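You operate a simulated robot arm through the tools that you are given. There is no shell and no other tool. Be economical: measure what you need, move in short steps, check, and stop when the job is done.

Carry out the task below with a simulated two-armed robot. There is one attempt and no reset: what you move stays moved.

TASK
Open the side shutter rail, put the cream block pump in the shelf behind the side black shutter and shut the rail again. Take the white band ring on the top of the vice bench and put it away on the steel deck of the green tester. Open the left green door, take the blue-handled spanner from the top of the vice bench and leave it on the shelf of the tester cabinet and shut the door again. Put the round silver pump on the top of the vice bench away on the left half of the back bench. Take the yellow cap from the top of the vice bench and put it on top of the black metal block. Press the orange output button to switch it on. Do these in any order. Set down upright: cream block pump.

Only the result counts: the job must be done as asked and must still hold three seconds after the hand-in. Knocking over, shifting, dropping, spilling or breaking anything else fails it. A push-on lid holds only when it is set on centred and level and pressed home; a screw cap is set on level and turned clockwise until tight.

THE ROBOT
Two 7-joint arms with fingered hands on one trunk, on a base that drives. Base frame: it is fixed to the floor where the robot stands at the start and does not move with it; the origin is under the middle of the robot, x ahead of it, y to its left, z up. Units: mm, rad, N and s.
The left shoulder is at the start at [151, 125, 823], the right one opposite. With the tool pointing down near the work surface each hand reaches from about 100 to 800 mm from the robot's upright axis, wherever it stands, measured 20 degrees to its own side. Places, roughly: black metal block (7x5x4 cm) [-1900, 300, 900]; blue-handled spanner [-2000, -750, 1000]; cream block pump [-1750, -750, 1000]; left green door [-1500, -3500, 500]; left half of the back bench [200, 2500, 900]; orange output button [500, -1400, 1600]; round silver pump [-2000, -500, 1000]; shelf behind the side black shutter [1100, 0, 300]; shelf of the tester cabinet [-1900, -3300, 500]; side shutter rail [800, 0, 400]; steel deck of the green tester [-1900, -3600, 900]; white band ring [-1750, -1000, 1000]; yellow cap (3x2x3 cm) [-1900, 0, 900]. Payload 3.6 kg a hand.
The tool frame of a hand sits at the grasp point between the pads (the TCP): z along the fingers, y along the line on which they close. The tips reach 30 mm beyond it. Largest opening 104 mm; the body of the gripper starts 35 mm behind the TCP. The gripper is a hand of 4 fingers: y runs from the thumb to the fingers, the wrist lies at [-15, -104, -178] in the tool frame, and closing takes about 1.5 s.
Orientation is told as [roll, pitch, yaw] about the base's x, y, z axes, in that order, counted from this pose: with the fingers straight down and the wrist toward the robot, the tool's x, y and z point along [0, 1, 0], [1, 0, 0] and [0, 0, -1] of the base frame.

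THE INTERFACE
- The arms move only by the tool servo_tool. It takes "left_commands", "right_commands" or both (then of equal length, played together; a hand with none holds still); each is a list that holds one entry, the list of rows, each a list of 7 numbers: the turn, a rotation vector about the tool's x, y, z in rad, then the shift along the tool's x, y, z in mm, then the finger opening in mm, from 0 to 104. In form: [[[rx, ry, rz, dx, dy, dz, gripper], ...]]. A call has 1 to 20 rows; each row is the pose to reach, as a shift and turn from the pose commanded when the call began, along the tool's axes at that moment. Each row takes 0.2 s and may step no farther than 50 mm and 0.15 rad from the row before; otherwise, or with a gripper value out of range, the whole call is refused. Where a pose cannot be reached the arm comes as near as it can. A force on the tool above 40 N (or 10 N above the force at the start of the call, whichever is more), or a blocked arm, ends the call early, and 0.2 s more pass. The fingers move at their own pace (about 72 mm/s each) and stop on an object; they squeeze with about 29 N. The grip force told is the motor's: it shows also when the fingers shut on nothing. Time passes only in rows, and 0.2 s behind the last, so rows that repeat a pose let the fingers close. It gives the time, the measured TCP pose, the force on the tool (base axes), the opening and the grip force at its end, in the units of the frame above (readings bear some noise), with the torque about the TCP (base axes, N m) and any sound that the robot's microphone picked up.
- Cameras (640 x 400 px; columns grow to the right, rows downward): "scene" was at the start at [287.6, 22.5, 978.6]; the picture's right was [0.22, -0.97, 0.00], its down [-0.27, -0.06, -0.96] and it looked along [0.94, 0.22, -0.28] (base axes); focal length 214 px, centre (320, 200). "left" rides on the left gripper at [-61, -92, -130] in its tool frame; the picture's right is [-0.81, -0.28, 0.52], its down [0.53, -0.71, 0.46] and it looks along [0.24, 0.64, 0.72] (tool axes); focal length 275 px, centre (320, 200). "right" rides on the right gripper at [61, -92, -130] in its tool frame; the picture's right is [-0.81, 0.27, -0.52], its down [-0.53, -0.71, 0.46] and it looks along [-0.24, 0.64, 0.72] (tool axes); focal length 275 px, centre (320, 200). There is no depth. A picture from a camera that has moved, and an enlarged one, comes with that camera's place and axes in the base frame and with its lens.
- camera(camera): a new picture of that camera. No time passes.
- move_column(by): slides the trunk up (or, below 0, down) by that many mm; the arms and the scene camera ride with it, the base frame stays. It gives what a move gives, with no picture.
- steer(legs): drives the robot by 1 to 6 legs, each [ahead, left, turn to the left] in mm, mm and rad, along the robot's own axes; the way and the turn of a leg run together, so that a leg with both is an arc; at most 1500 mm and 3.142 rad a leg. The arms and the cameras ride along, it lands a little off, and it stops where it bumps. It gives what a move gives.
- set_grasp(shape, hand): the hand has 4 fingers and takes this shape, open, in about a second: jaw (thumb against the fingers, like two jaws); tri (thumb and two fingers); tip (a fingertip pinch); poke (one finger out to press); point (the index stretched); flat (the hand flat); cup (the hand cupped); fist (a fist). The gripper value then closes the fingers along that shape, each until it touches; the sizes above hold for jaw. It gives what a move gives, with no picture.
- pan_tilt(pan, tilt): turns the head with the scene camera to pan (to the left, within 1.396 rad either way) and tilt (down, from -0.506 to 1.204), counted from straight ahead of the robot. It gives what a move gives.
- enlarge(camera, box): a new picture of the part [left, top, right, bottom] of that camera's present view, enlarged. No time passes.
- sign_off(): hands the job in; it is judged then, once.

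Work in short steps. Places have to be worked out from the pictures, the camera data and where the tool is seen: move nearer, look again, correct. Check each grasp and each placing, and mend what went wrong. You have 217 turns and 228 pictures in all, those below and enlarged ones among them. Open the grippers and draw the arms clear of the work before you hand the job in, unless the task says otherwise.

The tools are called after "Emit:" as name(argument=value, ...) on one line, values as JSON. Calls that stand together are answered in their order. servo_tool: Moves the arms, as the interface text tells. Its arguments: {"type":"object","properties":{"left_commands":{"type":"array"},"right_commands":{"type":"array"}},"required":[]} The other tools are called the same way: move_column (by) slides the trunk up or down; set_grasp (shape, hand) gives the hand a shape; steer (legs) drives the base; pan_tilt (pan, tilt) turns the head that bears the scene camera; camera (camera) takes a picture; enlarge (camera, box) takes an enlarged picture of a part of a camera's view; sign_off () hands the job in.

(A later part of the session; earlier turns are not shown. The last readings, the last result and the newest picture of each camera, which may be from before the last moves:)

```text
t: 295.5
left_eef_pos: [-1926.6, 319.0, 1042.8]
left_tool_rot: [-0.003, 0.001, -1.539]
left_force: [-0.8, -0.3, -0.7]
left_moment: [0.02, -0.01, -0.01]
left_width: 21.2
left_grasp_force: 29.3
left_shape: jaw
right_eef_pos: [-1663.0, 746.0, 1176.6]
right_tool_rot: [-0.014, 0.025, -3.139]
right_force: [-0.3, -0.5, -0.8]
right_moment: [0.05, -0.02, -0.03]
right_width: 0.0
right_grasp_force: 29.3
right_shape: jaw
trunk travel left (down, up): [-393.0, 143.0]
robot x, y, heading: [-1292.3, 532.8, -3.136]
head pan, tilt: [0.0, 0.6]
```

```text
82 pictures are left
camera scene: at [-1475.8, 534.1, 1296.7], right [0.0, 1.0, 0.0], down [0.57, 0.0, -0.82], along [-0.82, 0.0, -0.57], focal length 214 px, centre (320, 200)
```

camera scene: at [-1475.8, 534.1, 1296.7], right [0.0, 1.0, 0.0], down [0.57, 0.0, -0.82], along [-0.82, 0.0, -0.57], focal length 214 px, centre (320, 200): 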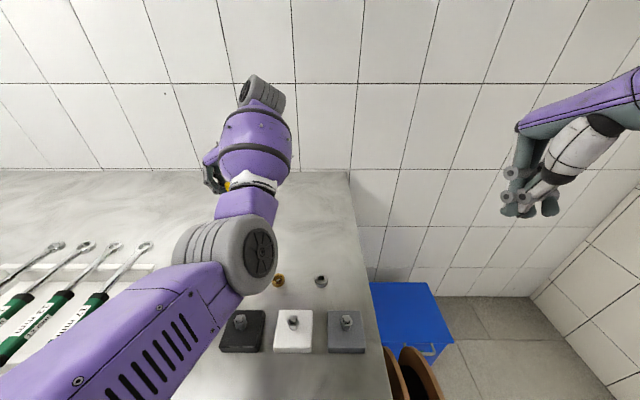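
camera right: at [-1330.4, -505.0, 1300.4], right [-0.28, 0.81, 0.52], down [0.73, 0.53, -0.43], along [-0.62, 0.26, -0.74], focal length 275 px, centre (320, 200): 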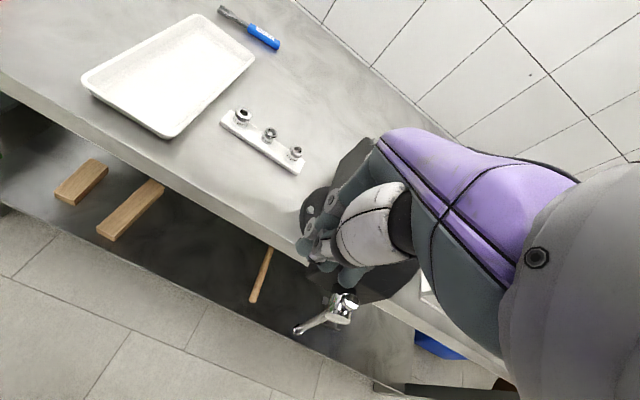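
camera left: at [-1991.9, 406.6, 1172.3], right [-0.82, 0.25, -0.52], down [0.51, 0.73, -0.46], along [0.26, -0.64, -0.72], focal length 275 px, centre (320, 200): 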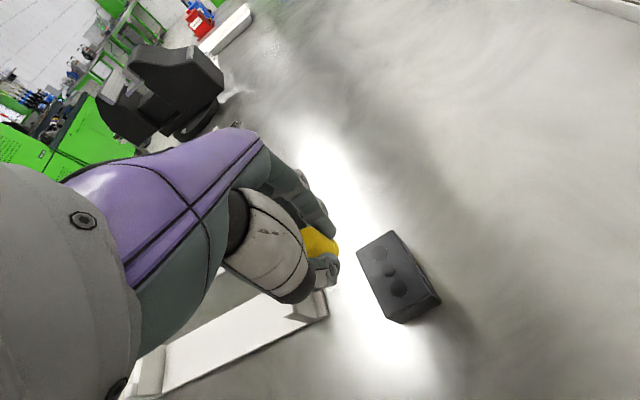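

Block top: centre ≈(-1947,312), x -1926…-1968, y 275…348. I align the cap above it and lower to 1000.

Emit:
servo_tool(left_commands=[[[0, 0, 0, -11, 4, 0, 8], [0, 0, 0, -21, 7, 10, 8], [0, 0, 0, -21, 7, 30, 8], [0, 0, 0, -21, 7, 45, 8], [0, 0, 0, -21, 7, 45, 8]]])

Emit:
camera(camera="left")

```text
t: 296.7
left_eef_pos: [-1948.3, 310.1, 998.6]
left_tool_rot: [-0.003, 0.0, -1.54]
left_force: [0.4, 0.4, -0.2]
left_moment: [0.01, -0.06, -0.02]
left_width: 21.2
left_grasp_force: 28.7
left_shape: jaw
right_eef_pos: [-1662.4, 746.3, 1176.9]
right_tool_rot: [-0.011, 0.024, -3.14]
right_force: [0.0, -0.7, 0.3]
right_moment: [0.0, 0.01, -0.07]
right_width: 0.0
right_grasp_force: 29.1
right_shape: jaw
trunk travel left (down, up): [-393.0, 143.0]
robot x, y, heading: [-1290.5, 534.3, -3.131]
head pan, tilt: [0.0, 0.6]
```

```text
81 pictures are left
camera left: at [-2012.3, 399.6, 1127.7], right [-0.82, 0.25, -0.51], down [0.51, 0.73, -0.46], along [0.26, -0.64, -0.73], focal length 275 px, centre (320, 200)
```

left: 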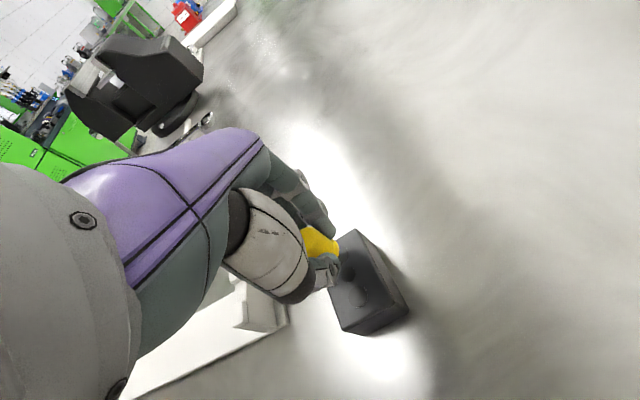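

Aligned. I lower in small steps to contact.

Emit:
servo_tool(left_commands=[[[0, 0, 0, 3, -3, 10, 8], [0, 0, 0, 3, -3, 18, 8], [0, 0, 0, 3, -3, 22, 8], [0, 0, 0, 3, -3, 25, 8], [0, 0, 0, 3, -3, 28, 8]]])

Emit:
camera(camera="left")

```text
t: 297.9
left_eef_pos: [-1945.1, 314.2, 971.2]
left_tool_rot: [-0.004, 0.0, -1.539]
left_force: [-0.4, 0.2, 1.9]
left_moment: [-0.03, -0.01, 0.0]
left_width: 21.4
left_grasp_force: 29.3
left_shape: jaw
right_eef_pos: [-1661.9, 746.5, 1176.8]
right_tool_rot: [-0.014, 0.025, -3.141]
right_force: [0.2, -0.6, -0.6]
right_moment: [0.01, -0.01, 0.0]
right_width: 0.0
right_grasp_force: 29.3
right_shape: jaw
trunk travel left (down, up): [-393.0, 143.0]
robot x, y, heading: [-1290.6, 529.2, -3.137]
head pan, tilt: [0.0, 0.6]
```

```text
80 pictures are left
camera left: at [-2008.8, 401.7, 1100.8], right [-0.82, 0.25, -0.51], down [0.51, 0.73, -0.46], along [0.26, -0.64, -0.73], focal length 275 px, centre (320, 200)
```

left: 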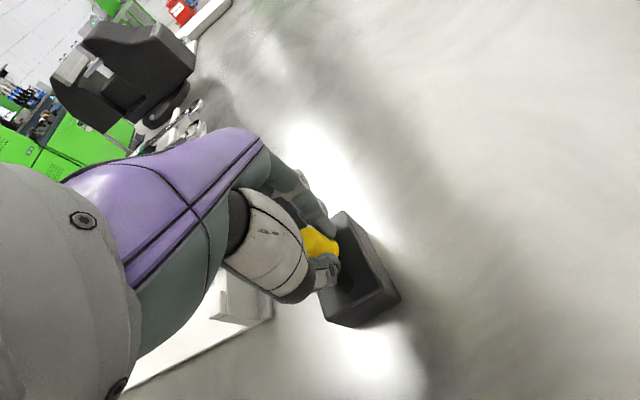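

Light contact. 2 mm more, then open slowly.

Emit:
servo_tool(left_commands=[[[0, 0, 0, 0, 0, 2, 8], [0, 0, 0, 0, 0, 2, 30], [0, 0, 0, 0, 0, 2, 45], [0, 0, 0, 0, 0, 2, 60], [0, 0, 0, 0, 0, 2, 60]]])

Emit:
servo_tool(left_commands=[[[0, 0, 0, 0, 0, -25, 60], [0, 0, 0, 0, 0, -60, 60], [0, 0, 0, 0, 0, -100, 60], [0, 0, 0, 0, 0, -140, 60]]])

Emit:
camera(camera="left")

```text
t: 299.1
left_eef_pos: [-1943.7, 313.4, 970.2]
left_tool_rot: [-0.007, -0.001, -1.539]
left_force: [-0.1, -1.9, 20.4]
left_moment: [0.66, 0.13, 0.01]
left_width: 56.3
left_grasp_force: 0.1
left_shape: jaw
right_eef_pos: [-1660.4, 746.7, 1176.2]
right_tool_rot: [-0.013, 0.022, -3.14]
right_force: [-0.1, -0.1, 0.7]
right_moment: [-0.04, 0.01, 0.01]
right_width: 0.0
right_grasp_force: 28.9
right_shape: jaw
trunk travel left (down, up): [-393.0, 143.0]
robot x, y, heading: [-1290.6, 530.2, -3.14]
head pan, tilt: [0.0, 0.6]
```

```text
t: 300.1
left_eef_pos: [-1943.9, 315.5, 1109.3]
left_tool_rot: [-0.002, -0.001, -1.543]
left_force: [0.9, 0.5, 0.0]
left_moment: [-0.01, -0.02, 0.02]
left_width: 59.8
left_grasp_force: 0.0
left_shape: jaw
right_eef_pos: [-1661.4, 747.5, 1177.6]
right_tool_rot: [-0.013, 0.025, -3.142]
right_force: [0.9, -0.3, 0.1]
right_moment: [-0.03, -0.03, 0.0]
right_width: 0.0
right_grasp_force: 28.6
right_shape: jaw
trunk travel left (down, up): [-393.0, 143.0]
robot x, y, heading: [-1291.0, 528.3, -3.14]
head pan, tilt: [0.0, 0.6]
```

```text
79 pictures are left
camera left: at [-2008.5, 403.7, 1239.2], right [-0.82, 0.25, -0.52], down [0.51, 0.73, -0.46], along [0.26, -0.64, -0.73], focal length 275 px, centre (320, 200)
```

left: 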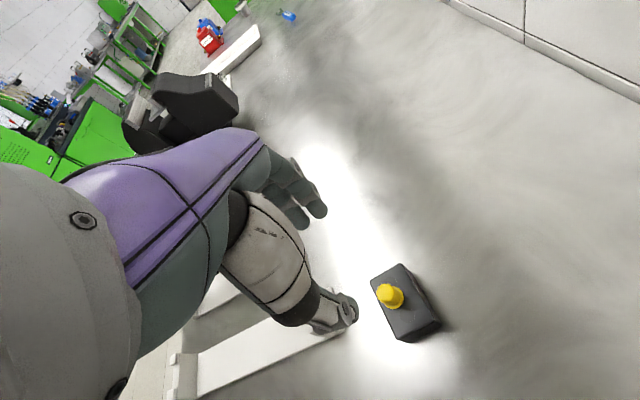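

The cap stands on the block. Now to the spanner and ring: raise the trunk, back off, move left, and come in at (-1255,-813).

Emit:
move_column(by=140)

Emit:
steer(legs=[[-300, 0, 0], [0, 1335, 0], [180, 0, 0]])

Emit:
camera(camera="scene")

Emit:
camera(camera="right")

Emit:
camera(camera="left")

```text
t: 301.8
left_eef_pos: [-1888.3, 312.4, 1413.1]
left_tool_rot: [-0.267, 0.008, -1.54]
left_force: [-0.8, 0.0, -0.8]
left_moment: [0.01, 0.03, 0.01]
left_width: 59.4
left_grasp_force: 0.0
left_shape: jaw
right_eef_pos: [-1662.2, 747.0, 1316.6]
right_tool_rot: [-0.012, 0.025, -3.14]
right_force: [0.3, 0.2, -0.5]
right_moment: [-0.02, -0.01, -0.03]
right_width: 0.0
right_grasp_force: 28.7
right_shape: jaw
trunk travel left (down, up): [-533.0, 3.0]
robot x, y, heading: [-1291.5, 534.2, -3.132]
head pan, tilt: [0.0, 0.6]
```

```text
t: 316.4
left_eef_pos: [-1760.0, -997.9, 1414.6]
left_tool_rot: [-0.272, 0.008, -1.555]
left_force: [-0.2, -0.1, 0.0]
left_moment: [0.0, 0.03, 0.03]
left_width: 59.6
left_grasp_force: 0.0
left_shape: jaw
right_eef_pos: [-1530.8, -566.7, 1317.7]
right_tool_rot: [-0.013, 0.023, 3.129]
right_force: [0.0, -0.5, 0.4]
right_moment: [-0.01, -0.03, 0.0]
right_width: 0.0
right_grasp_force: 29.5
right_shape: jaw
trunk travel left (down, up): [-533.0, 3.0]
robot x, y, heading: [-1164.3, -784.1, 3.13]
head pan, tilt: [0.0, 0.6]
```

```text
78 pictures are left
camera scene: at [-1253.4, -783.8, 1452.4], right [0.01, 1.0, 0.0], down [0.56, -0.01, -0.83], along [-0.83, 0.01, -0.56], focal length 214 px, centre (320, 200)
```

scene: 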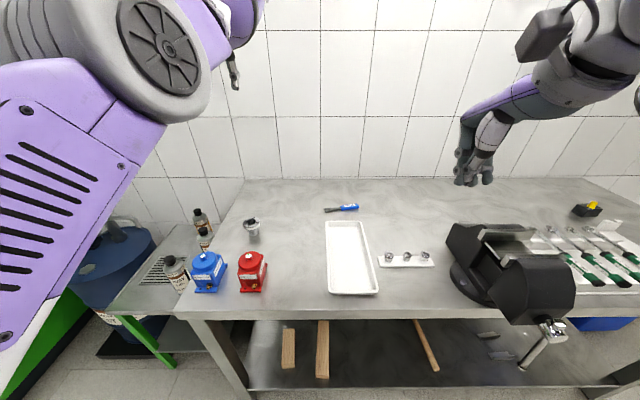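

```text
77 pictures are left
camera right: at [-1443.5, -632.8, 1449.3], right [-0.28, 0.81, 0.52], down [0.73, 0.53, -0.43], along [-0.62, 0.26, -0.74], focal length 275 px, centre (320, 200)
```

right: 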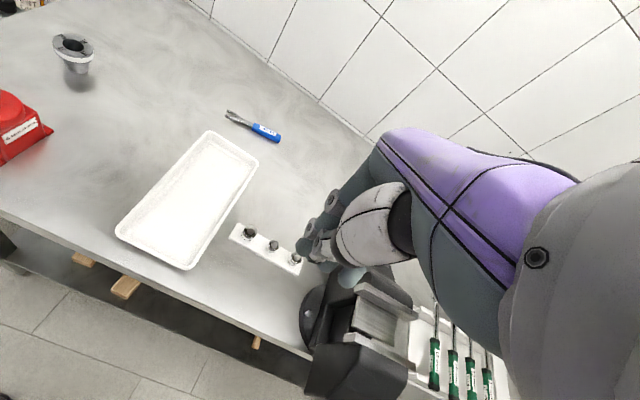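

```text
76 pictures are left
camera left: at [-1786.7, -908.8, 1557.3], right [-0.92, 0.26, -0.28], down [0.38, 0.72, -0.58], along [0.05, -0.64, -0.77], focal length 275 px, centre (320, 200)
```

left: 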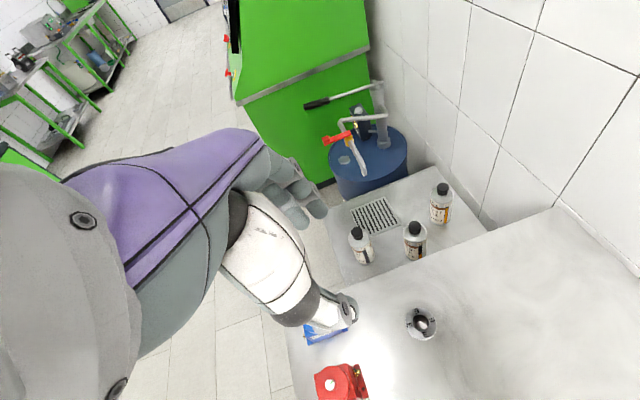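

Located: ring ≈(-1848,-1028, flange top ~930), spanner handle ≈(-2010,-650). I drive 90 mm nearer and bring the right hand (fingers down, closing across the spanner) above the handle.

Emit:
steer(legs=[[90, 0, 0.011]])

Emit:
servo_tool(right_commands=[[[0, 0, 0, 8, 35, 20, 60], [0, 0, 0, 15, 70, 40, 60], [0, 0, 0, 23, 105, 65, 60], [0, 0, 0, 30, 141, 92, 60], [0, 0, 0, 38, 176, 120, 60], [0, 0, 0, 45, 211, 150, 60], [0, 0, 0, 53, 246, 180, 60], [0, 0, 0, 60, 281, 213, 60], [0, 0, 0, 68, 316, 245, 60], [0, 0, 0, 75, 350, 275, 60], [0, 0, 0, 83, 385, 305, 60]]])

Emit:
camera(camera="right")

Emit:
camera(camera="scene")

```text
t: 317.4
left_eef_pos: [-1846.5, -1003.0, 1415.2]
left_tool_rot: [-0.273, 0.009, -1.546]
left_force: [0.6, 0.5, -0.6]
left_moment: [0.02, -0.01, 0.01]
left_width: 59.9
left_grasp_force: 0.0
left_shape: jaw
right_eef_pos: [-1622.3, -570.2, 1317.9]
right_tool_rot: [-0.012, 0.025, 3.138]
right_force: [-1.2, -0.3, 0.2]
right_moment: [-0.01, -0.02, 0.0]
right_width: 0.0
right_grasp_force: 28.9
right_shape: jaw
trunk travel left (down, up): [-533.0, 3.0]
robot x, y, heading: [-1248.9, -783.4, 3.142]
head pan, tilt: [0.0, 0.6]
```

```text
t: 319.9
left_eef_pos: [-1848.5, -1003.2, 1414.2]
left_tool_rot: [-0.272, 0.008, -1.545]
left_force: [1.0, -0.4, 0.6]
left_moment: [0.0, 0.0, 0.01]
left_width: 59.7
left_grasp_force: 0.1
left_shape: jaw
right_eef_pos: [-1948.3, -645.8, 1034.5]
right_tool_rot: [-0.012, 0.022, 3.14]
right_force: [0.5, -0.2, -0.3]
right_moment: [0.01, -0.02, 0.0]
right_width: 59.9
right_grasp_force: 0.1
right_shape: jaw
right hand out of reach, approached as far as the arm can: row 10, 11
trunk travel left (down, up): [-533.0, 3.0]
robot x, y, heading: [-1252.5, -789.9, 3.142]
head pan, tilt: [0.0, 0.6]
```

```text
75 pictures are left
camera right: at [-1860.4, -709.5, 1165.8], right [-0.29, 0.8, 0.52], down [0.72, 0.54, -0.43], along [-0.63, 0.25, -0.74], focal length 275 px, centre (320, 200)
```

right: 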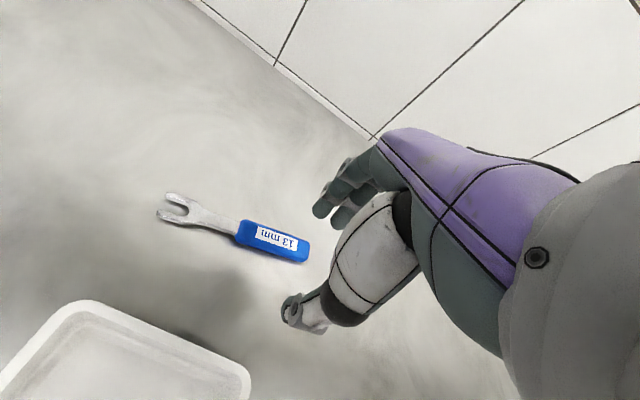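

```text
74 pictures are left
camera scene: at [-1342.8, -784.1, 1452.4], right [0.0, 1.0, 0.0], down [0.56, 0.0, -0.83], along [-0.83, 0.0, -0.56], focal length 214 px, centre (320, 200)
```

scene: 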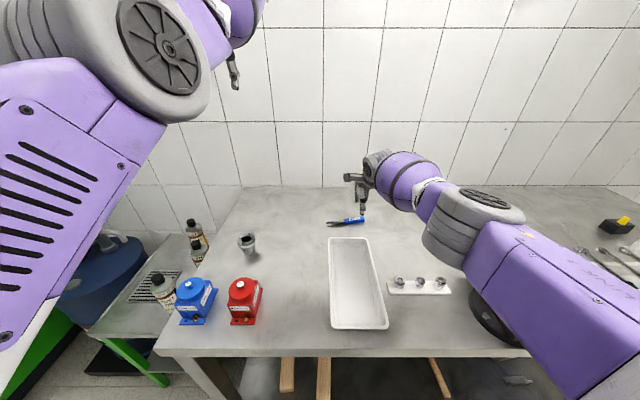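

Handle centre ≈(-1996,-655), 15° askew. The reach is better farther to the side, so I shift the base left 110 and ahead 45, then lower onto the handle.

Emit:
steer(legs=[[0, 110, 0], [45, 0, 0]])

Emit:
servo_tool(right_commands=[[[0, 0, -0.05, -25, 0, 5, 60], [0, 0, -0.1, -50, 0, 15, 60], [0, 0, -0.15, -75, 0, 25, 60], [0, 0, -0.2, -95, 2, 35, 60], [0, 0, -0.25, -95, 4, 55, 60]]])

Emit:
camera(camera="right")

```text
t: 322.0
left_eef_pos: [-1890.6, -1110.7, 1416.6]
left_tool_rot: [-0.275, 0.01, -1.544]
left_force: [-0.6, -0.2, -0.3]
left_moment: [-0.03, -0.03, 0.01]
left_width: 59.6
left_grasp_force: 0.0
left_shape: jaw
right_eef_pos: [-1990.9, -753.7, 1035.0]
right_tool_rot: [-0.012, 0.022, 3.139]
right_force: [0.0, 0.1, 0.2]
right_moment: [0.01, -0.02, -0.03]
right_width: 60.0
right_grasp_force: 0.0
right_shape: jaw
trunk travel left (down, up): [-533.0, 3.0]
robot x, y, heading: [-1294.6, -896.9, 3.14]
head pan, tilt: [0.0, 0.6]
```

```text
t: 323.2
left_eef_pos: [-1890.9, -1112.3, 1414.3]
left_tool_rot: [-0.271, 0.008, -1.544]
left_force: [0.0, -0.6, 0.5]
left_moment: [0.05, 0.0, -0.01]
left_width: 59.7
left_grasp_force: 0.0
left_shape: jaw
right_eef_pos: [-1946.9, -665.7, 1005.3]
right_tool_rot: [-0.007, 0.025, -2.921]
right_force: [-0.2, -1.6, 0.3]
right_moment: [0.02, -0.03, -0.03]
right_width: 60.1
right_grasp_force: 0.0
right_shape: jaw
right hand out of reach, approached as far as the arm can: row 2, 3, 4, 5
trunk travel left (down, up): [-533.0, 3.0]
robot x, y, heading: [-1292.6, -896.7, 3.144]
head pan, tilt: [0.0, 0.6]
```

```text
73 pictures are left
camera right: at [-1848.7, -708.8, 1137.4], right [-0.46, 0.72, 0.52], down [0.59, 0.68, -0.43], along [-0.67, 0.11, -0.74], focal length 275 px, centre (320, 200)
```

right: 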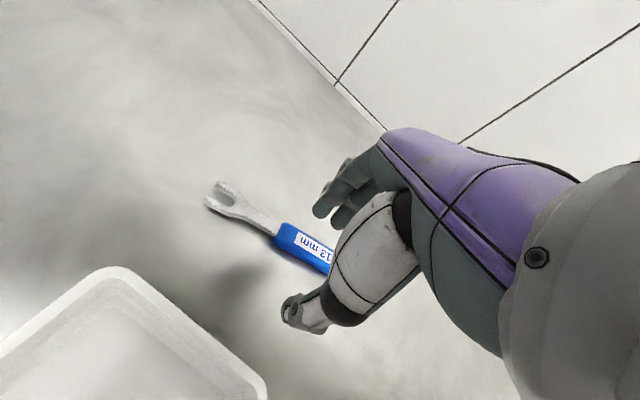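

The reach limit is nearer than thought, but the base footprint is small, so I drive 85 mm closer and 100 mm right.

Emit:
steer(legs=[[0, -100, 0], [80, 0, 0]])

Emit:
camera(camera="right")

```text
t: 325.4
left_eef_pos: [-1970.9, -1012.0, 1414.6]
left_tool_rot: [-0.273, 0.009, -1.546]
left_force: [0.1, -0.1, -0.1]
left_moment: [-0.03, -0.01, 0.01]
left_width: 59.5
left_grasp_force: 0.1
left_shape: jaw
right_eef_pos: [-2025.6, -567.2, 1005.8]
right_tool_rot: [-0.006, 0.025, -2.921]
right_force: [0.5, -0.7, 0.9]
right_moment: [-0.01, -0.02, 0.01]
right_width: 59.9
right_grasp_force: 0.0
right_shape: jaw
trunk travel left (down, up): [-533.0, 3.0]
robot x, y, heading: [-1370.5, -794.8, 3.14]
head pan, tilt: [0.0, 0.6]
```

```text
72 pictures are left
camera right: at [-1927.9, -608.8, 1137.4], right [-0.46, 0.72, 0.52], down [0.59, 0.68, -0.43], along [-0.67, 0.11, -0.74], focal length 275 px, centre (320, 200)
```

right: 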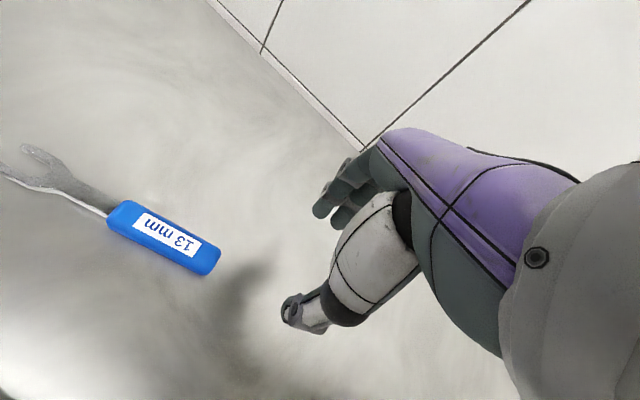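

Handle confirmed at (-1998,-653). I move above its inner part and look.

Emit:
servo_tool(right_commands=[[[0, 0, 0.0, 30, -3, 5, 60], [0, 0, 0.0, 60, -6, 15, 60], [0, 0, 0.04, 90, -8, 25, 60], [0, 0, 0.04, 106, -10, 36, 60], [0, 0, 0.04, 106, -10, 46, 60]]])

Emit:
camera(camera="right")

```text
t: 326.6
left_eef_pos: [-1971.3, -1011.6, 1415.2]
left_tool_rot: [-0.271, 0.009, -1.547]
left_force: [0.2, -0.4, -0.2]
left_moment: [0.0, -0.01, 0.03]
left_width: 59.6
left_grasp_force: 0.1
left_shape: jaw
right_eef_pos: [-1991.2, -668.2, 958.9]
right_tool_rot: [-0.006, 0.026, -2.963]
right_force: [0.2, 0.0, 1.0]
right_moment: [0.01, -0.02, -0.01]
right_width: 59.7
right_grasp_force: 0.1
right_shape: jaw
trunk travel left (down, up): [-533.0, 3.0]
robot x, y, heading: [-1376.4, -792.7, 3.137]
head pan, tilt: [0.0, 0.6]
```

```text
71 pictures are left
camera right: at [-1894.5, -714.2, 1091.4], right [-0.43, 0.74, 0.52], down [0.62, 0.66, -0.43], along [-0.66, 0.13, -0.74], focal length 275 px, centre (320, 200)
```

right: 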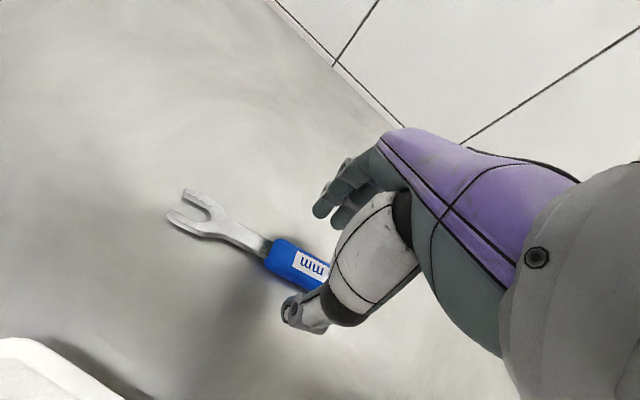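

Aligned over the handle. I go down and close.

Emit:
servo_tool(right_commands=[[[0, 0, 0, 0, 0, 10, 60], [0, 0, 0, 0, 0, 20, 60], [0, 0, 0, 0, 0, 27, 60], [0, 0, 0, 0, 0, 27, 40], [0, 0, 0, 0, 0, 27, 20], [0, 0, 0, 0, 0, 27, 5], [0, 0, 0, 0, 0, 27, 5], [0, 0, 0, 0, 0, 27, 5]]])

Emit:
servo_tool(right_commands=[[[0, 0, 0, 0, 0, -20, 5], [0, 0, 0, 0, 0, -55, 5], [0, 0, 0, 0, 0, -95, 5], [0, 0, 0, 0, 0, -135, 5]]])

Emit:
camera(camera="right")

```text
t: 328.4
left_eef_pos: [-1971.2, -1011.5, 1415.3]
left_tool_rot: [-0.273, 0.008, -1.548]
left_force: [0.2, -0.3, 0.6]
left_moment: [-0.02, 0.01, 0.02]
left_width: 59.8
left_grasp_force: 0.0
left_shape: jaw
right_eef_pos: [-1991.0, -666.6, 932.4]
right_tool_rot: [-0.009, 0.027, -2.962]
right_force: [0.4, 0.3, -0.5]
right_moment: [-0.02, 0.04, 0.01]
right_width: 19.4
right_grasp_force: 28.9
right_shape: jaw
trunk travel left (down, up): [-533.0, 3.0]
robot x, y, heading: [-1375.8, -794.1, 3.133]
head pan, tilt: [0.0, 0.6]
```

```text
t: 329.4
left_eef_pos: [-1970.6, -1012.7, 1415.8]
left_tool_rot: [-0.273, 0.008, -1.547]
left_force: [0.2, 0.7, 0.0]
left_moment: [0.0, 0.02, 0.0]
left_width: 59.4
left_grasp_force: 0.0
left_shape: jaw
right_eef_pos: [-1993.7, -667.9, 1067.4]
right_tool_rot: [-0.009, 0.026, -2.961]
right_force: [-0.7, 0.6, -1.3]
right_moment: [0.0, 0.01, 0.01]
right_width: 19.1
right_grasp_force: 28.9
right_shape: jaw
trunk travel left (down, up): [-533.0, 3.0]
robot x, y, heading: [-1377.2, -796.3, 3.135]
head pan, tilt: [0.0, 0.6]
```

```text
70 pictures are left
camera right: at [-1896.5, -713.9, 1199.5], right [-0.43, 0.74, 0.52], down [0.62, 0.66, -0.43], along [-0.66, 0.13, -0.74], focal length 275 px, centre (320, 200)
```

right: 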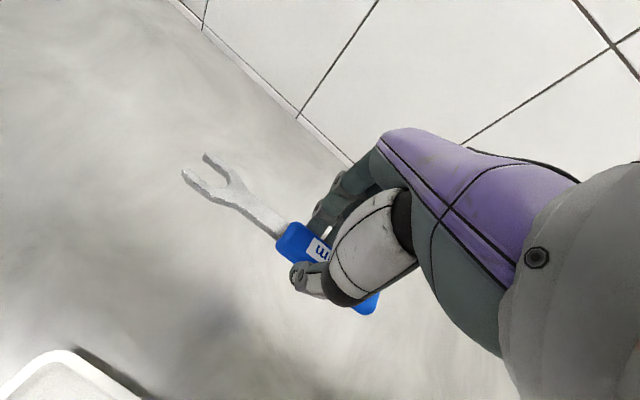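

Spanner held. Now the left hand: straighten down above the ring at (-1848,-1028).

Emit:
servo_tool(left_commands=[[[0, 0.03, 0, 23, 1, 36, 100], [0, 0.055, 0, 46, 3, 72, 100], [0, 0.08, 0, 69, 4, 108, 100], [0, 0.11, 0, 92, 5, 144, 100], [0, 0.14, 0, 115, 7, 180, 100], [0, 0.165, 0, 138, 8, 216, 100], [0, 0.19, 0, 161, 9, 252, 100], [0, 0.22, 0, 184, 10, 290, 100], [0, 0.25, 0, 207, 12, 328, 100], [0, 0.273, 0, 230, 13, 366, 100]]])

Emit:
camera(camera="left")

```text
t: 331.6
left_eef_pos: [-1846.9, -1020.6, 1001.2]
left_tool_rot: [0.002, 0.008, -1.546]
left_force: [-0.2, -0.1, 0.9]
left_moment: [0.01, 0.02, -0.01]
left_width: 99.8
left_grasp_force: 0.0
left_shape: jaw
right_eef_pos: [-1993.5, -668.3, 1065.3]
right_tool_rot: [-0.008, 0.027, -2.961]
right_force: [0.5, 0.1, -1.8]
right_moment: [0.01, 0.02, -0.01]
right_width: 19.3
right_grasp_force: 28.9
right_shape: jaw
trunk travel left (down, up): [-533.0, 3.0]
robot x, y, heading: [-1371.8, -798.2, 3.134]
head pan, tilt: [0.0, 0.6]
```

```text
69 pictures are left
camera left: at [-1910.9, -931.7, 1130.7], right [-0.82, 0.26, -0.52], down [0.51, 0.73, -0.45], along [0.26, -0.63, -0.73], focal length 275 px, centre (320, 200)
```

left: 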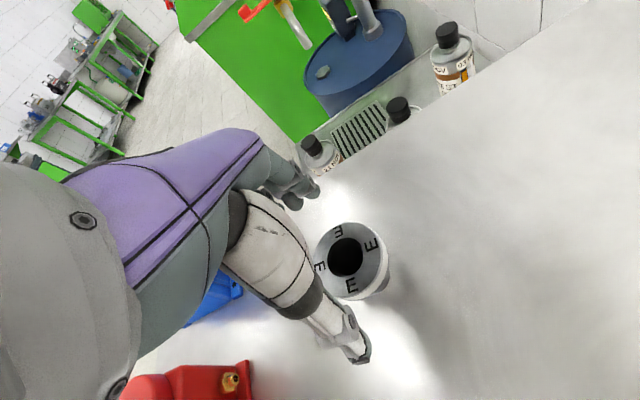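

Ring centred to within 10 mm. I correct, lower around it and close.

Emit:
servo_tool(left_commands=[[[0, 0, 0, -1, 9, 15, 100], [0, 0, 0, -1, 9, 35, 100], [0, 0, 0, -1, 9, 52, 100], [0, 0, 0, -1, 9, 64, 100], [0, 0, 0, -1, 9, 64, 80], [0, 0, 0, -1, 9, 64, 60], [0, 0, 0, -1, 9, 64, 40], [0, 0, 0, -1, 9, 64, 30], [0, 0, 0, -1, 9, 64, 30]]])

Emit:
camera(camera="left")

```text
t: 333.6
left_eef_pos: [-1849.3, -1027.7, 935.2]
left_tool_rot: [0.001, 0.009, -1.546]
left_force: [0.8, -0.3, -0.2]
left_moment: [0.01, 0.01, 0.02]
left_width: 35.1
left_grasp_force: 29.1
left_shape: jaw
right_eef_pos: [-1994.6, -667.4, 1066.8]
right_tool_rot: [-0.008, 0.027, -2.962]
right_force: [1.2, -0.1, -1.6]
right_moment: [0.0, -0.02, 0.02]
right_width: 19.2
right_grasp_force: 29.1
right_shape: jaw
trunk travel left (down, up): [-533.0, 3.0]
robot x, y, heading: [-1374.1, -789.5, 3.138]
head pan, tilt: [0.0, 0.6]
```

```text
68 pictures are left
camera left: at [-1912.9, -939.3, 1066.5], right [-0.82, 0.26, -0.52], down [0.52, 0.73, -0.45], along [0.26, -0.63, -0.73], focal length 275 px, centre (320, 200)
```

left: 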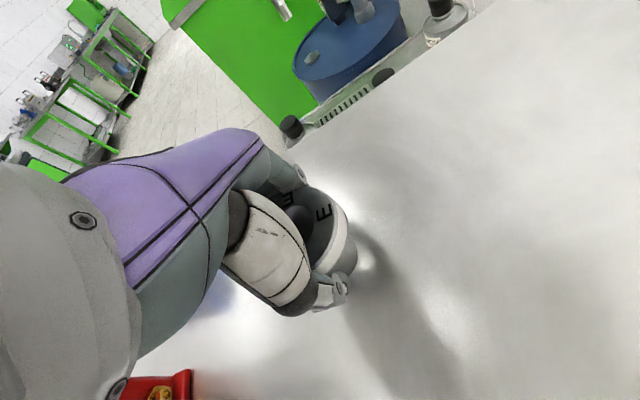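

Gripped under the flange (35 mm). I lift and check.

Emit:
servo_tool(left_commands=[[[0, 0, 0, 0, 0, -20, 30], [0, 0, 0, 0, 0, -55, 30], [0, 0, 0, 0, 0, -95, 30], [0, 0, 0, 0, 0, -135, 30], [0, 0, 0, 0, 0, -175, 30]]], right_commands=[[[0, 0, 0, 0, 0, -20, 5], [0, 0, 0, 0, -10, -50, 5], [0, 0, 0, 0, -30, -80, 5], [0, 0, 0, 0, -60, -110, 5], [0, 0, 0, 0, -90, -140, 5]]])

Emit:
camera(camera="left")

```text
t: 334.8
left_eef_pos: [-1847.3, -1024.6, 1112.7]
left_tool_rot: [-0.002, 0.013, -1.548]
left_force: [0.1, -0.3, -1.8]
left_moment: [-0.01, 0.03, -0.01]
left_width: 34.7
left_grasp_force: 29.4
left_shape: jaw
right_eef_pos: [-1907.9, -654.1, 1208.8]
right_tool_rot: [-0.008, 0.025, -2.962]
right_force: [-0.1, 0.0, -1.9]
right_moment: [-0.01, 0.04, 0.0]
right_width: 19.0
right_grasp_force: 28.8
right_shape: jaw
trunk travel left (down, up): [-533.0, 3.0]
robot x, y, heading: [-1372.0, -796.3, 3.136]
head pan, tilt: [0.0, 0.6]
```

```text
67 pictures are left
camera left: at [-1911.3, -937.3, 1243.6], right [-0.82, 0.26, -0.51], down [0.52, 0.73, -0.45], along [0.26, -0.63, -0.73], focal length 275 px, centre (320, 200)
```

left: 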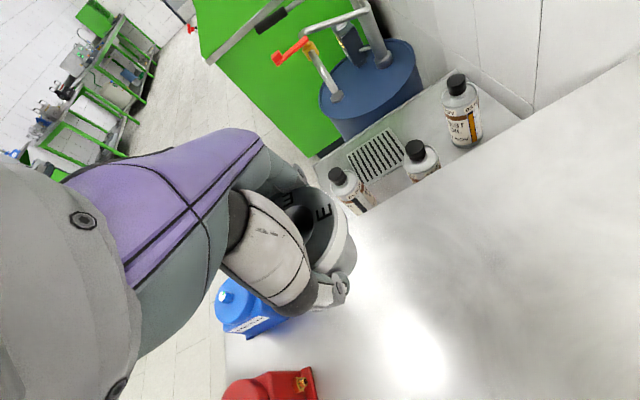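

Both held. I back off and drive along to the tester.

Emit:
steer(legs=[[-750, 0, 0], [0, 1300, 0], [0, 1200, 0]])

Emit:
camera(camera="scene")

```text
t: 360.6
left_eef_pos: [-1175.9, -3531.8, 1110.2]
left_tool_rot: [0.002, 0.008, -1.577]
left_force: [-0.6, 0.3, -1.7]
left_moment: [0.02, 0.01, -0.01]
left_width: 35.1
left_grasp_force: 29.2
left_shape: jaw
right_eef_pos: [-1224.3, -3158.9, 1208.2]
right_tool_rot: [-0.006, 0.026, -2.993]
right_force: [-0.5, 0.5, -0.8]
right_moment: [0.02, -0.02, 0.0]
right_width: 19.0
right_grasp_force: 28.8
right_shape: jaw
trunk travel left (down, up): [-533.0, 3.0]
robot x, y, heading: [-695.1, -3316.8, 3.107]
head pan, tilt: [0.0, 0.6]
```

```text
66 pictures are left
camera scene: at [-785.9, -3311.1, 1452.3], right [0.03, 1.0, 0.0], down [0.56, -0.02, -0.82], along [-0.82, 0.03, -0.57], focal length 214 px, centre (320, 200)
```

scene: 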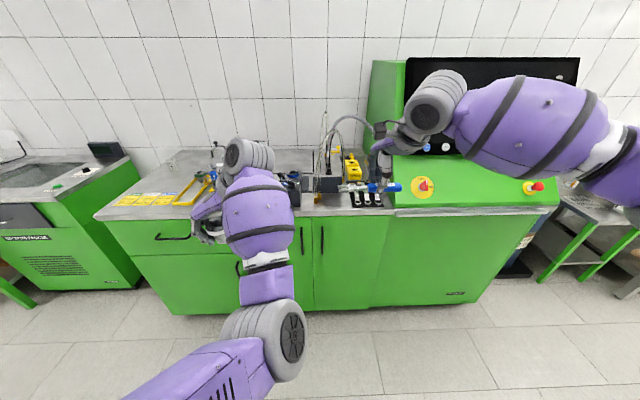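

The left arm hides the doors. I shift left 300 mm and look again.

Emit:
steer(legs=[[0, 330, 0.035]])

Emit:
camera(camera="scene")

```text
t: 364.0
left_eef_pos: [-1172.2, -3878.2, 1111.0]
left_tool_rot: [0.003, 0.009, -1.543]
left_force: [-1.1, 1.0, -2.6]
left_moment: [0.03, 0.01, 0.02]
left_width: 34.8
left_grasp_force: 29.5
left_shape: jaw
right_eef_pos: [-1234.8, -3506.2, 1208.1]
right_tool_rot: [-0.007, 0.027, -2.957]
right_force: [-0.2, 0.7, -1.6]
right_moment: [0.02, 0.01, -0.02]
right_width: 19.0
right_grasp_force: 29.3
right_shape: jaw
trunk travel left (down, up): [-533.0, 3.0]
robot x, y, heading: [-698.7, -3647.5, -3.143]
head pan, tilt: [0.0, 0.6]
```

```text
65 pictures are left
camera scene: at [-791.5, -3643.0, 1452.2], right [0.0, 1.0, 0.0], down [0.57, 0.0, -0.82], along [-0.82, 0.0, -0.57], focal length 214 px, centre (320, 200)
```

scene: 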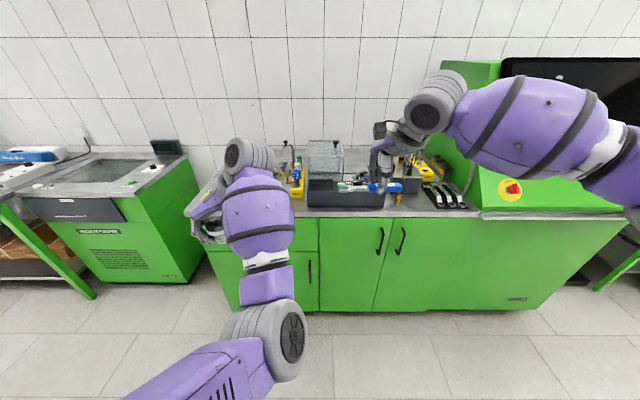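

I enlarge the deck and doors.

Emit:
enlarge(camera="scene", box=[180, 120, 500, 320])

Emit:
camera(camera="left")

```text
2.00 times, centred on (340, 220) of scene
camera zoom: at [-791.5, -3643.0, 1452.2], right [0.0, 1.0, 0.0], down [0.57, 0.0, -0.82], along [-0.82, 0.0, -0.57], focal length 429 px, centre (280, 160)
```

zoom: 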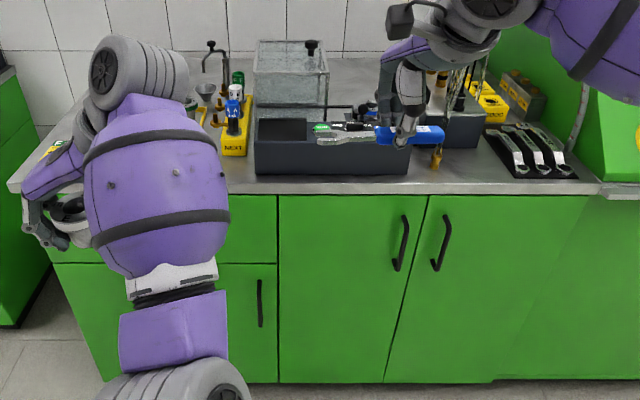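

```text
63 pictures are left
camera left: at [-1237.2, -3789.9, 1241.4], right [-0.82, 0.26, -0.52], down [0.51, 0.73, -0.45], along [0.26, -0.63, -0.73], focal length 275 px, centre (320, 200)
```

left: 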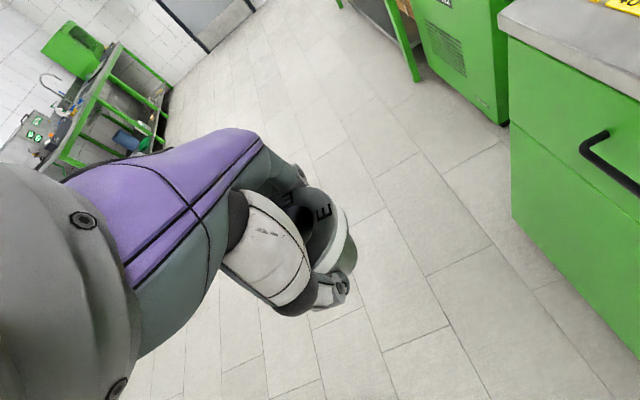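

Left door's handle ≈(-1450,-3380,z 690–845). I drive 300 mm ahead and view the deck with the left camera.

Emit:
steer(legs=[[320, 0, 0]])

Emit:
camera(camera="left")

Emit:
camera(camera="scene")

```text
t: 366.2
left_eef_pos: [-1493.7, -3880.2, 1110.0]
left_tool_rot: [0.002, 0.009, -1.539]
left_force: [0.1, -0.5, -1.4]
left_moment: [-0.01, -0.01, 0.0]
left_width: 34.7
left_grasp_force: 28.8
left_shape: jaw
right_eef_pos: [-1557.9, -3508.6, 1208.9]
right_tool_rot: [-0.007, 0.027, -2.954]
right_force: [-0.1, 1.9, -1.7]
right_moment: [-0.02, -0.05, -0.02]
right_width: 19.0
right_grasp_force: 29.4
right_shape: jaw
trunk travel left (down, up): [-533.0, 3.0]
robot x, y, heading: [-1021.6, -3644.7, -3.134]
head pan, tilt: [0.0, 0.6]
```

```text
62 pictures are left
camera left: at [-1558.0, -3792.5, 1241.4], right [-0.82, 0.25, -0.52], down [0.51, 0.73, -0.45], along [0.27, -0.63, -0.73], focal length 275 px, centre (320, 200)
```

left: 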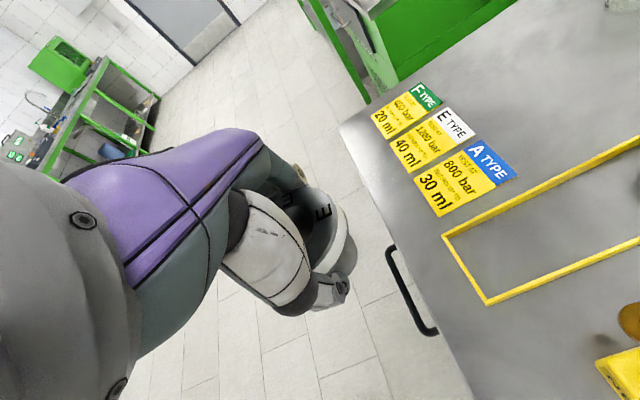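

```text
61 pictures are left
camera scene: at [-1112.7, -3644.3, 1452.3], right [0.0, 1.0, 0.0], down [0.56, 0.0, -0.83], along [-0.83, 0.0, -0.56], focal length 214 px, centre (320, 200)
```

scene: 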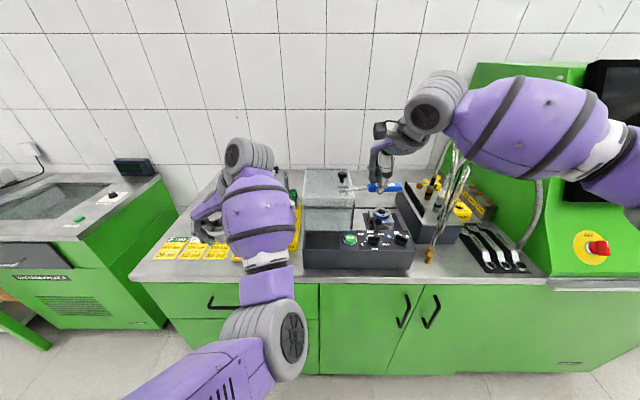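

The ring fits the yellow-outlined bay on the deck: target ≈(-1650,-3893). I drive 90 mm ahead and lower the ring toward it.

Emit:
steer(legs=[[90, 0, -0.008]])

Emit:
servo_tool(left_commands=[[[0, 0, 0, -30, 4, 0, 30], [0, 0, 0, -60, 8, 15, 30], [0, 0, 0, -64, 11, 50, 30], [0, 0, 0, -64, 11, 85, 30], [0, 0, 0, -64, 11, 120, 30]]])

Emit:
camera(camera="left")

```text
t: 367.3
left_eef_pos: [-1585.0, -3876.9, 1109.7]
left_tool_rot: [0.001, 0.01, -1.548]
left_force: [0.2, 0.2, -1.6]
left_moment: [0.0, 0.0, -0.04]
left_width: 34.8
left_grasp_force: 29.3
left_shape: jaw
right_eef_pos: [-1644.5, -3505.4, 1208.4]
right_tool_rot: [-0.006, 0.026, -2.961]
right_force: [-0.3, -0.3, -1.8]
right_moment: [-0.03, 0.01, 0.02]
right_width: 19.1
right_grasp_force: 28.7
right_shape: jaw
trunk travel left (down, up): [-533.0, 3.0]
robot x, y, heading: [-1107.4, -3643.4, 3.143]
head pan, tilt: [0.0, 0.6]
```

```text
t: 368.5
left_eef_pos: [-1650.0, -3889.0, 989.2]
left_tool_rot: [0.002, 0.01, -1.545]
left_force: [0.6, 0.1, -3.0]
left_moment: [0.04, 0.01, -0.01]
left_width: 34.6
left_grasp_force: 28.5
left_shape: jaw
right_eef_pos: [-1645.4, -3505.7, 1208.7]
right_tool_rot: [-0.007, 0.027, -2.962]
right_force: [-0.2, -0.1, -1.6]
right_moment: [0.05, 0.01, -0.05]
right_width: 19.1
right_grasp_force: 28.9
right_shape: jaw
trunk travel left (down, up): [-533.0, 3.0]
robot x, y, heading: [-1113.4, -3645.7, 3.139]
head pan, tilt: [0.0, 0.6]
```

```text
60 pictures are left
camera left: at [-1713.3, -3801.7, 1119.5], right [-0.82, 0.26, -0.52], down [0.52, 0.73, -0.45], along [0.26, -0.63, -0.73], focal length 275 px, centre (320, 200)
```

left: 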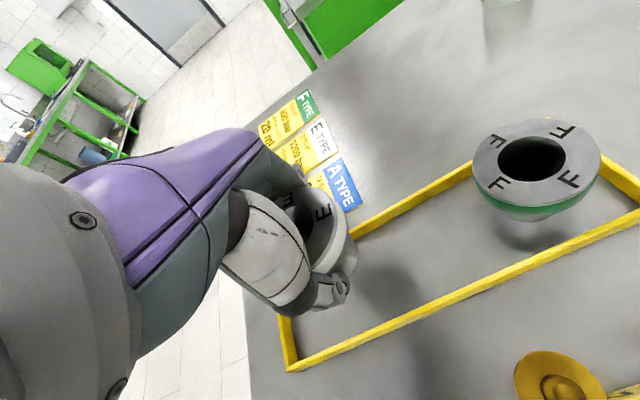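

The frame already holds a green "F" ring farther back; our spot in front is free. I lower gently to contact.

Emit:
servo_tool(left_commands=[[[0, 0, 0, 0, 2, 20, 30], [0, 0, 0, 0, 2, 38, 30], [0, 0, 0, 0, 2, 44, 30], [0, 0, 0, 0, 2, 48, 30], [0, 0, 0, 0, 2, 51, 30], [0, 0, 0, 0, 2, 54, 30]]])

Emit:
camera(camera="left")

```text
t: 369.9
left_eef_pos: [-1648.3, -3888.1, 937.9]
left_tool_rot: [-0.002, 0.007, -1.544]
left_force: [0.9, 0.5, 5.0]
left_moment: [-0.11, -0.06, 0.01]
left_width: 35.0
left_grasp_force: 29.6
left_shape: jaw
right_eef_pos: [-1643.8, -3504.2, 1209.0]
right_tool_rot: [-0.008, 0.023, -2.962]
right_force: [0.3, -0.1, -1.7]
right_moment: [0.03, 0.02, 0.02]
right_width: 18.9
right_grasp_force: 29.3
right_shape: jaw
trunk travel left (down, up): [-533.0, 3.0]
robot x, y, heading: [-1108.1, -3644.8, 3.142]
head pan, tilt: [0.0, 0.6]
```

```text
59 pictures are left
camera left: at [-1712.3, -3801.1, 1069.0], right [-0.82, 0.26, -0.51], down [0.51, 0.73, -0.45], along [0.26, -0.63, -0.73], focal length 275 px, centre (320, 200)
```

left: 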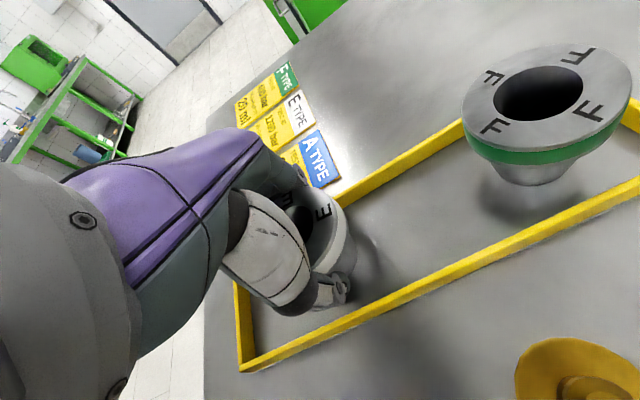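

Contact. I open gently and lift.

Emit:
servo_tool(left_commands=[[[0, 0, 0, 0, 0, -1, 50], [0, 0, 0, 0, 0, -2, 65], [0, 0, 0, 0, 0, -4, 78], [0, 0, 0, 0, 0, -4, 84], [0, 0, 0, 0, 0, -4, 84]]])

Emit:
servo_tool(left_commands=[[[0, 0, 0, 0, 0, -15, 90], [0, 0, 0, 0, 0, -50, 90], [0, 0, 0, 0, 0, -90, 90], [0, 0, 0, 0, 0, -130, 60], [0, 0, 0, 0, 0, -170, 60]]])

Emit:
camera(camera="left")

```text
t: 371.1
left_eef_pos: [-1647.3, -3889.0, 940.1]
left_tool_rot: [0.001, 0.009, -1.545]
left_force: [-0.4, 0.0, -0.5]
left_moment: [-0.04, 0.06, -0.02]
left_width: 84.0
left_grasp_force: 0.1
left_shape: jaw
right_eef_pos: [-1645.3, -3505.5, 1207.7]
right_tool_rot: [-0.005, 0.027, -2.962]
right_force: [0.4, -0.8, -0.8]
right_moment: [-0.02, -0.01, -0.03]
right_width: 19.2
right_grasp_force: 29.2
right_shape: jaw
trunk travel left (down, up): [-533.0, 3.0]
robot x, y, heading: [-1109.4, -3644.1, 3.136]
head pan, tilt: [0.0, 0.6]
```

```text
t: 372.3
left_eef_pos: [-1647.8, -3888.8, 1111.5]
left_tool_rot: [0.003, 0.008, -1.545]
left_force: [0.2, -0.7, -1.3]
left_moment: [0.02, -0.01, -0.01]
left_width: 60.5
left_grasp_force: 0.1
left_shape: jaw
right_eef_pos: [-1644.5, -3504.5, 1208.4]
right_tool_rot: [-0.008, 0.026, -2.963]
right_force: [0.4, -0.2, -1.6]
right_moment: [0.02, -0.01, -0.02]
right_width: 18.9
right_grasp_force: 29.2
right_shape: jaw
trunk travel left (down, up): [-533.0, 3.0]
robot x, y, heading: [-1111.8, -3645.1, 3.141]
head pan, tilt: [0.0, 0.6]
```

```text
58 pictures are left
camera left: at [-1711.6, -3802.2, 1242.4], right [-0.82, 0.26, -0.52], down [0.52, 0.73, -0.45], along [0.26, -0.63, -0.73], focal length 275 px, centre (320, 200)
```

left: 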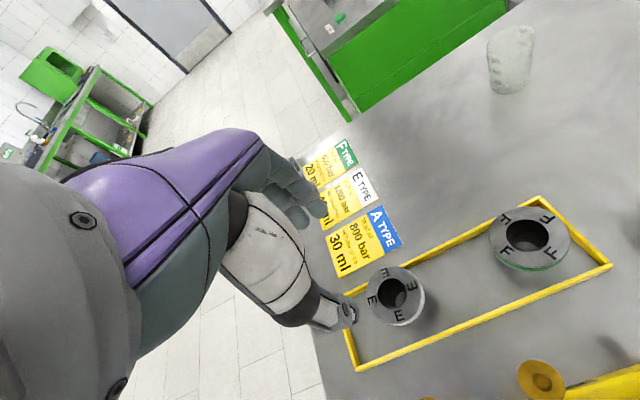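

The ring stands in the bay. Now the door: I back off, turn the left fingers forward, lower the trunk and move right.

Emit:
steer(legs=[[-350, 0, 0], [0, -400, 0]])

Emit:
servo_tool(left_commands=[[[0, -0.14, 0, 0, 0, 0, 90], [0, -0.28, 0, 0, 0, 0, 90], [0, -0.42, 0, 0, 0, 0, 90], [0, -0.56, 0, 0, 0, 0, 90], [0, -0.7, 0, 0, 0, 0, 90], [0, -0.84, 0, 0, 0, 0, 90], [0, -0.98, 0, 0, 0, 0, 90], [0, -1.12, 0, 0, 0, 0, 90], [0, -1.26, 0, 0, 0, 0, 90], [0, -1.4, 0, 0, 0, 0, 90], [0, -1.5, 0, 0, 0, 0, 90]]])

Emit:
move_column(by=-270)

Emit:
camera(camera="scene")

Emit:
camera(camera="left")

```text
t: 378.2
left_eef_pos: [-1293.9, -3498.1, 1110.8]
left_tool_rot: [0.0, 0.007, -1.536]
left_force: [1.2, -0.3, 0.1]
left_moment: [-0.01, -0.01, 0.01]
left_width: 60.3
left_grasp_force: 0.2
left_shape: jaw
right_eef_pos: [-1294.2, -3112.3, 1209.3]
right_tool_rot: [-0.007, 0.028, -2.951]
right_force: [0.6, -1.1, -1.6]
right_moment: [0.0, -0.03, 0.03]
right_width: 19.2
right_grasp_force: 28.9
right_shape: jaw
trunk travel left (down, up): [-533.0, 3.0]
robot x, y, heading: [-755.5, -3245.8, -3.131]
head pan, tilt: [0.0, 0.6]
```

```text
t: 380.2
left_eef_pos: [-1319.0, -3503.2, 1204.1]
left_tool_rot: [-1.411, 0.011, -1.534]
left_force: [0.7, 0.7, 0.3]
left_moment: [0.0, -0.01, -0.05]
left_width: 89.6
left_grasp_force: 0.1
left_shape: jaw
right_eef_pos: [-1294.3, -3112.1, 1207.7]
right_tool_rot: [-0.006, 0.028, -2.953]
right_force: [0.0, -0.8, -1.7]
right_moment: [0.0, 0.0, 0.03]
right_width: 19.2
right_grasp_force: 29.5
right_shape: jaw
trunk travel left (down, up): [-533.0, 3.0]
robot x, y, heading: [-762.8, -3247.8, -3.134]
head pan, tilt: [0.0, 0.6]
stopped in row 10 (left hand): the arm was blocked; the commanded pose is now the measured one
```

```text
t: 383.0
left_eef_pos: [-1318.3, -3501.4, 933.6]
left_tool_rot: [-1.409, 0.01, -1.531]
left_force: [0.1, 0.1, 0.6]
left_moment: [0.0, -0.04, 0.02]
left_width: 89.9
left_grasp_force: 0.1
left_shape: jaw
right_eef_pos: [-1293.0, -3113.6, 939.2]
right_tool_rot: [-0.009, 0.027, -2.952]
right_force: [0.3, 0.5, -1.5]
right_moment: [-0.02, -0.02, -0.03]
right_width: 19.1
right_grasp_force: 29.4
right_shape: jaw
trunk travel left (down, up): [-263.0, 273.0]
robot x, y, heading: [-755.4, -3245.3, -3.126]
head pan, tilt: [0.0, 0.6]
```

```text
57 pictures are left
camera scene: at [-971.2, -3248.2, 1168.9], right [-0.01, 1.0, 0.0], down [0.56, 0.0, -0.83], along [-0.83, -0.01, -0.56], focal length 214 px, centre (320, 200)
```

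scene: 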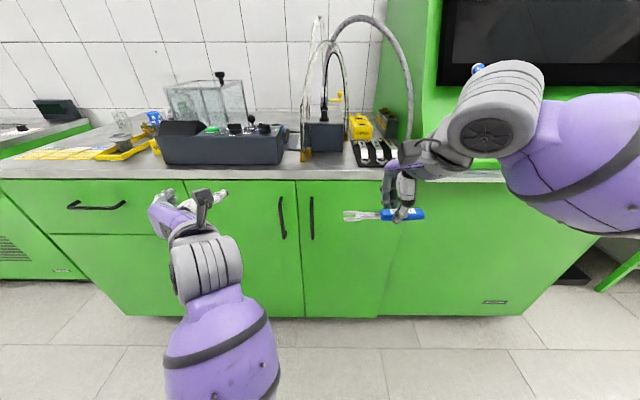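

```text
56 pictures are left
camera left: at [-1203.6, -3407.3, 1015.9], right [-0.65, 0.24, 0.72], down [-0.39, 0.7, -0.59], along [-0.65, -0.67, -0.36], focal length 275 px, centre (320, 200)
```

left: 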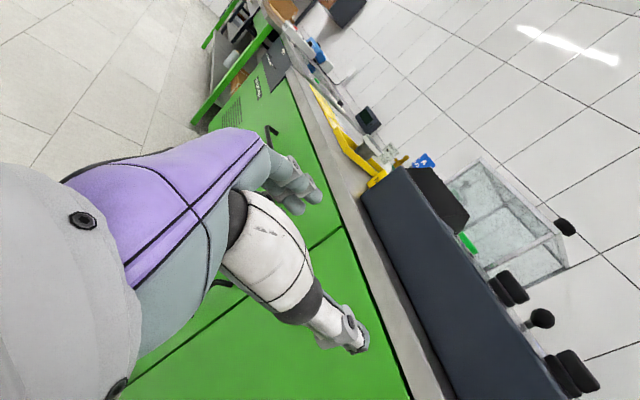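

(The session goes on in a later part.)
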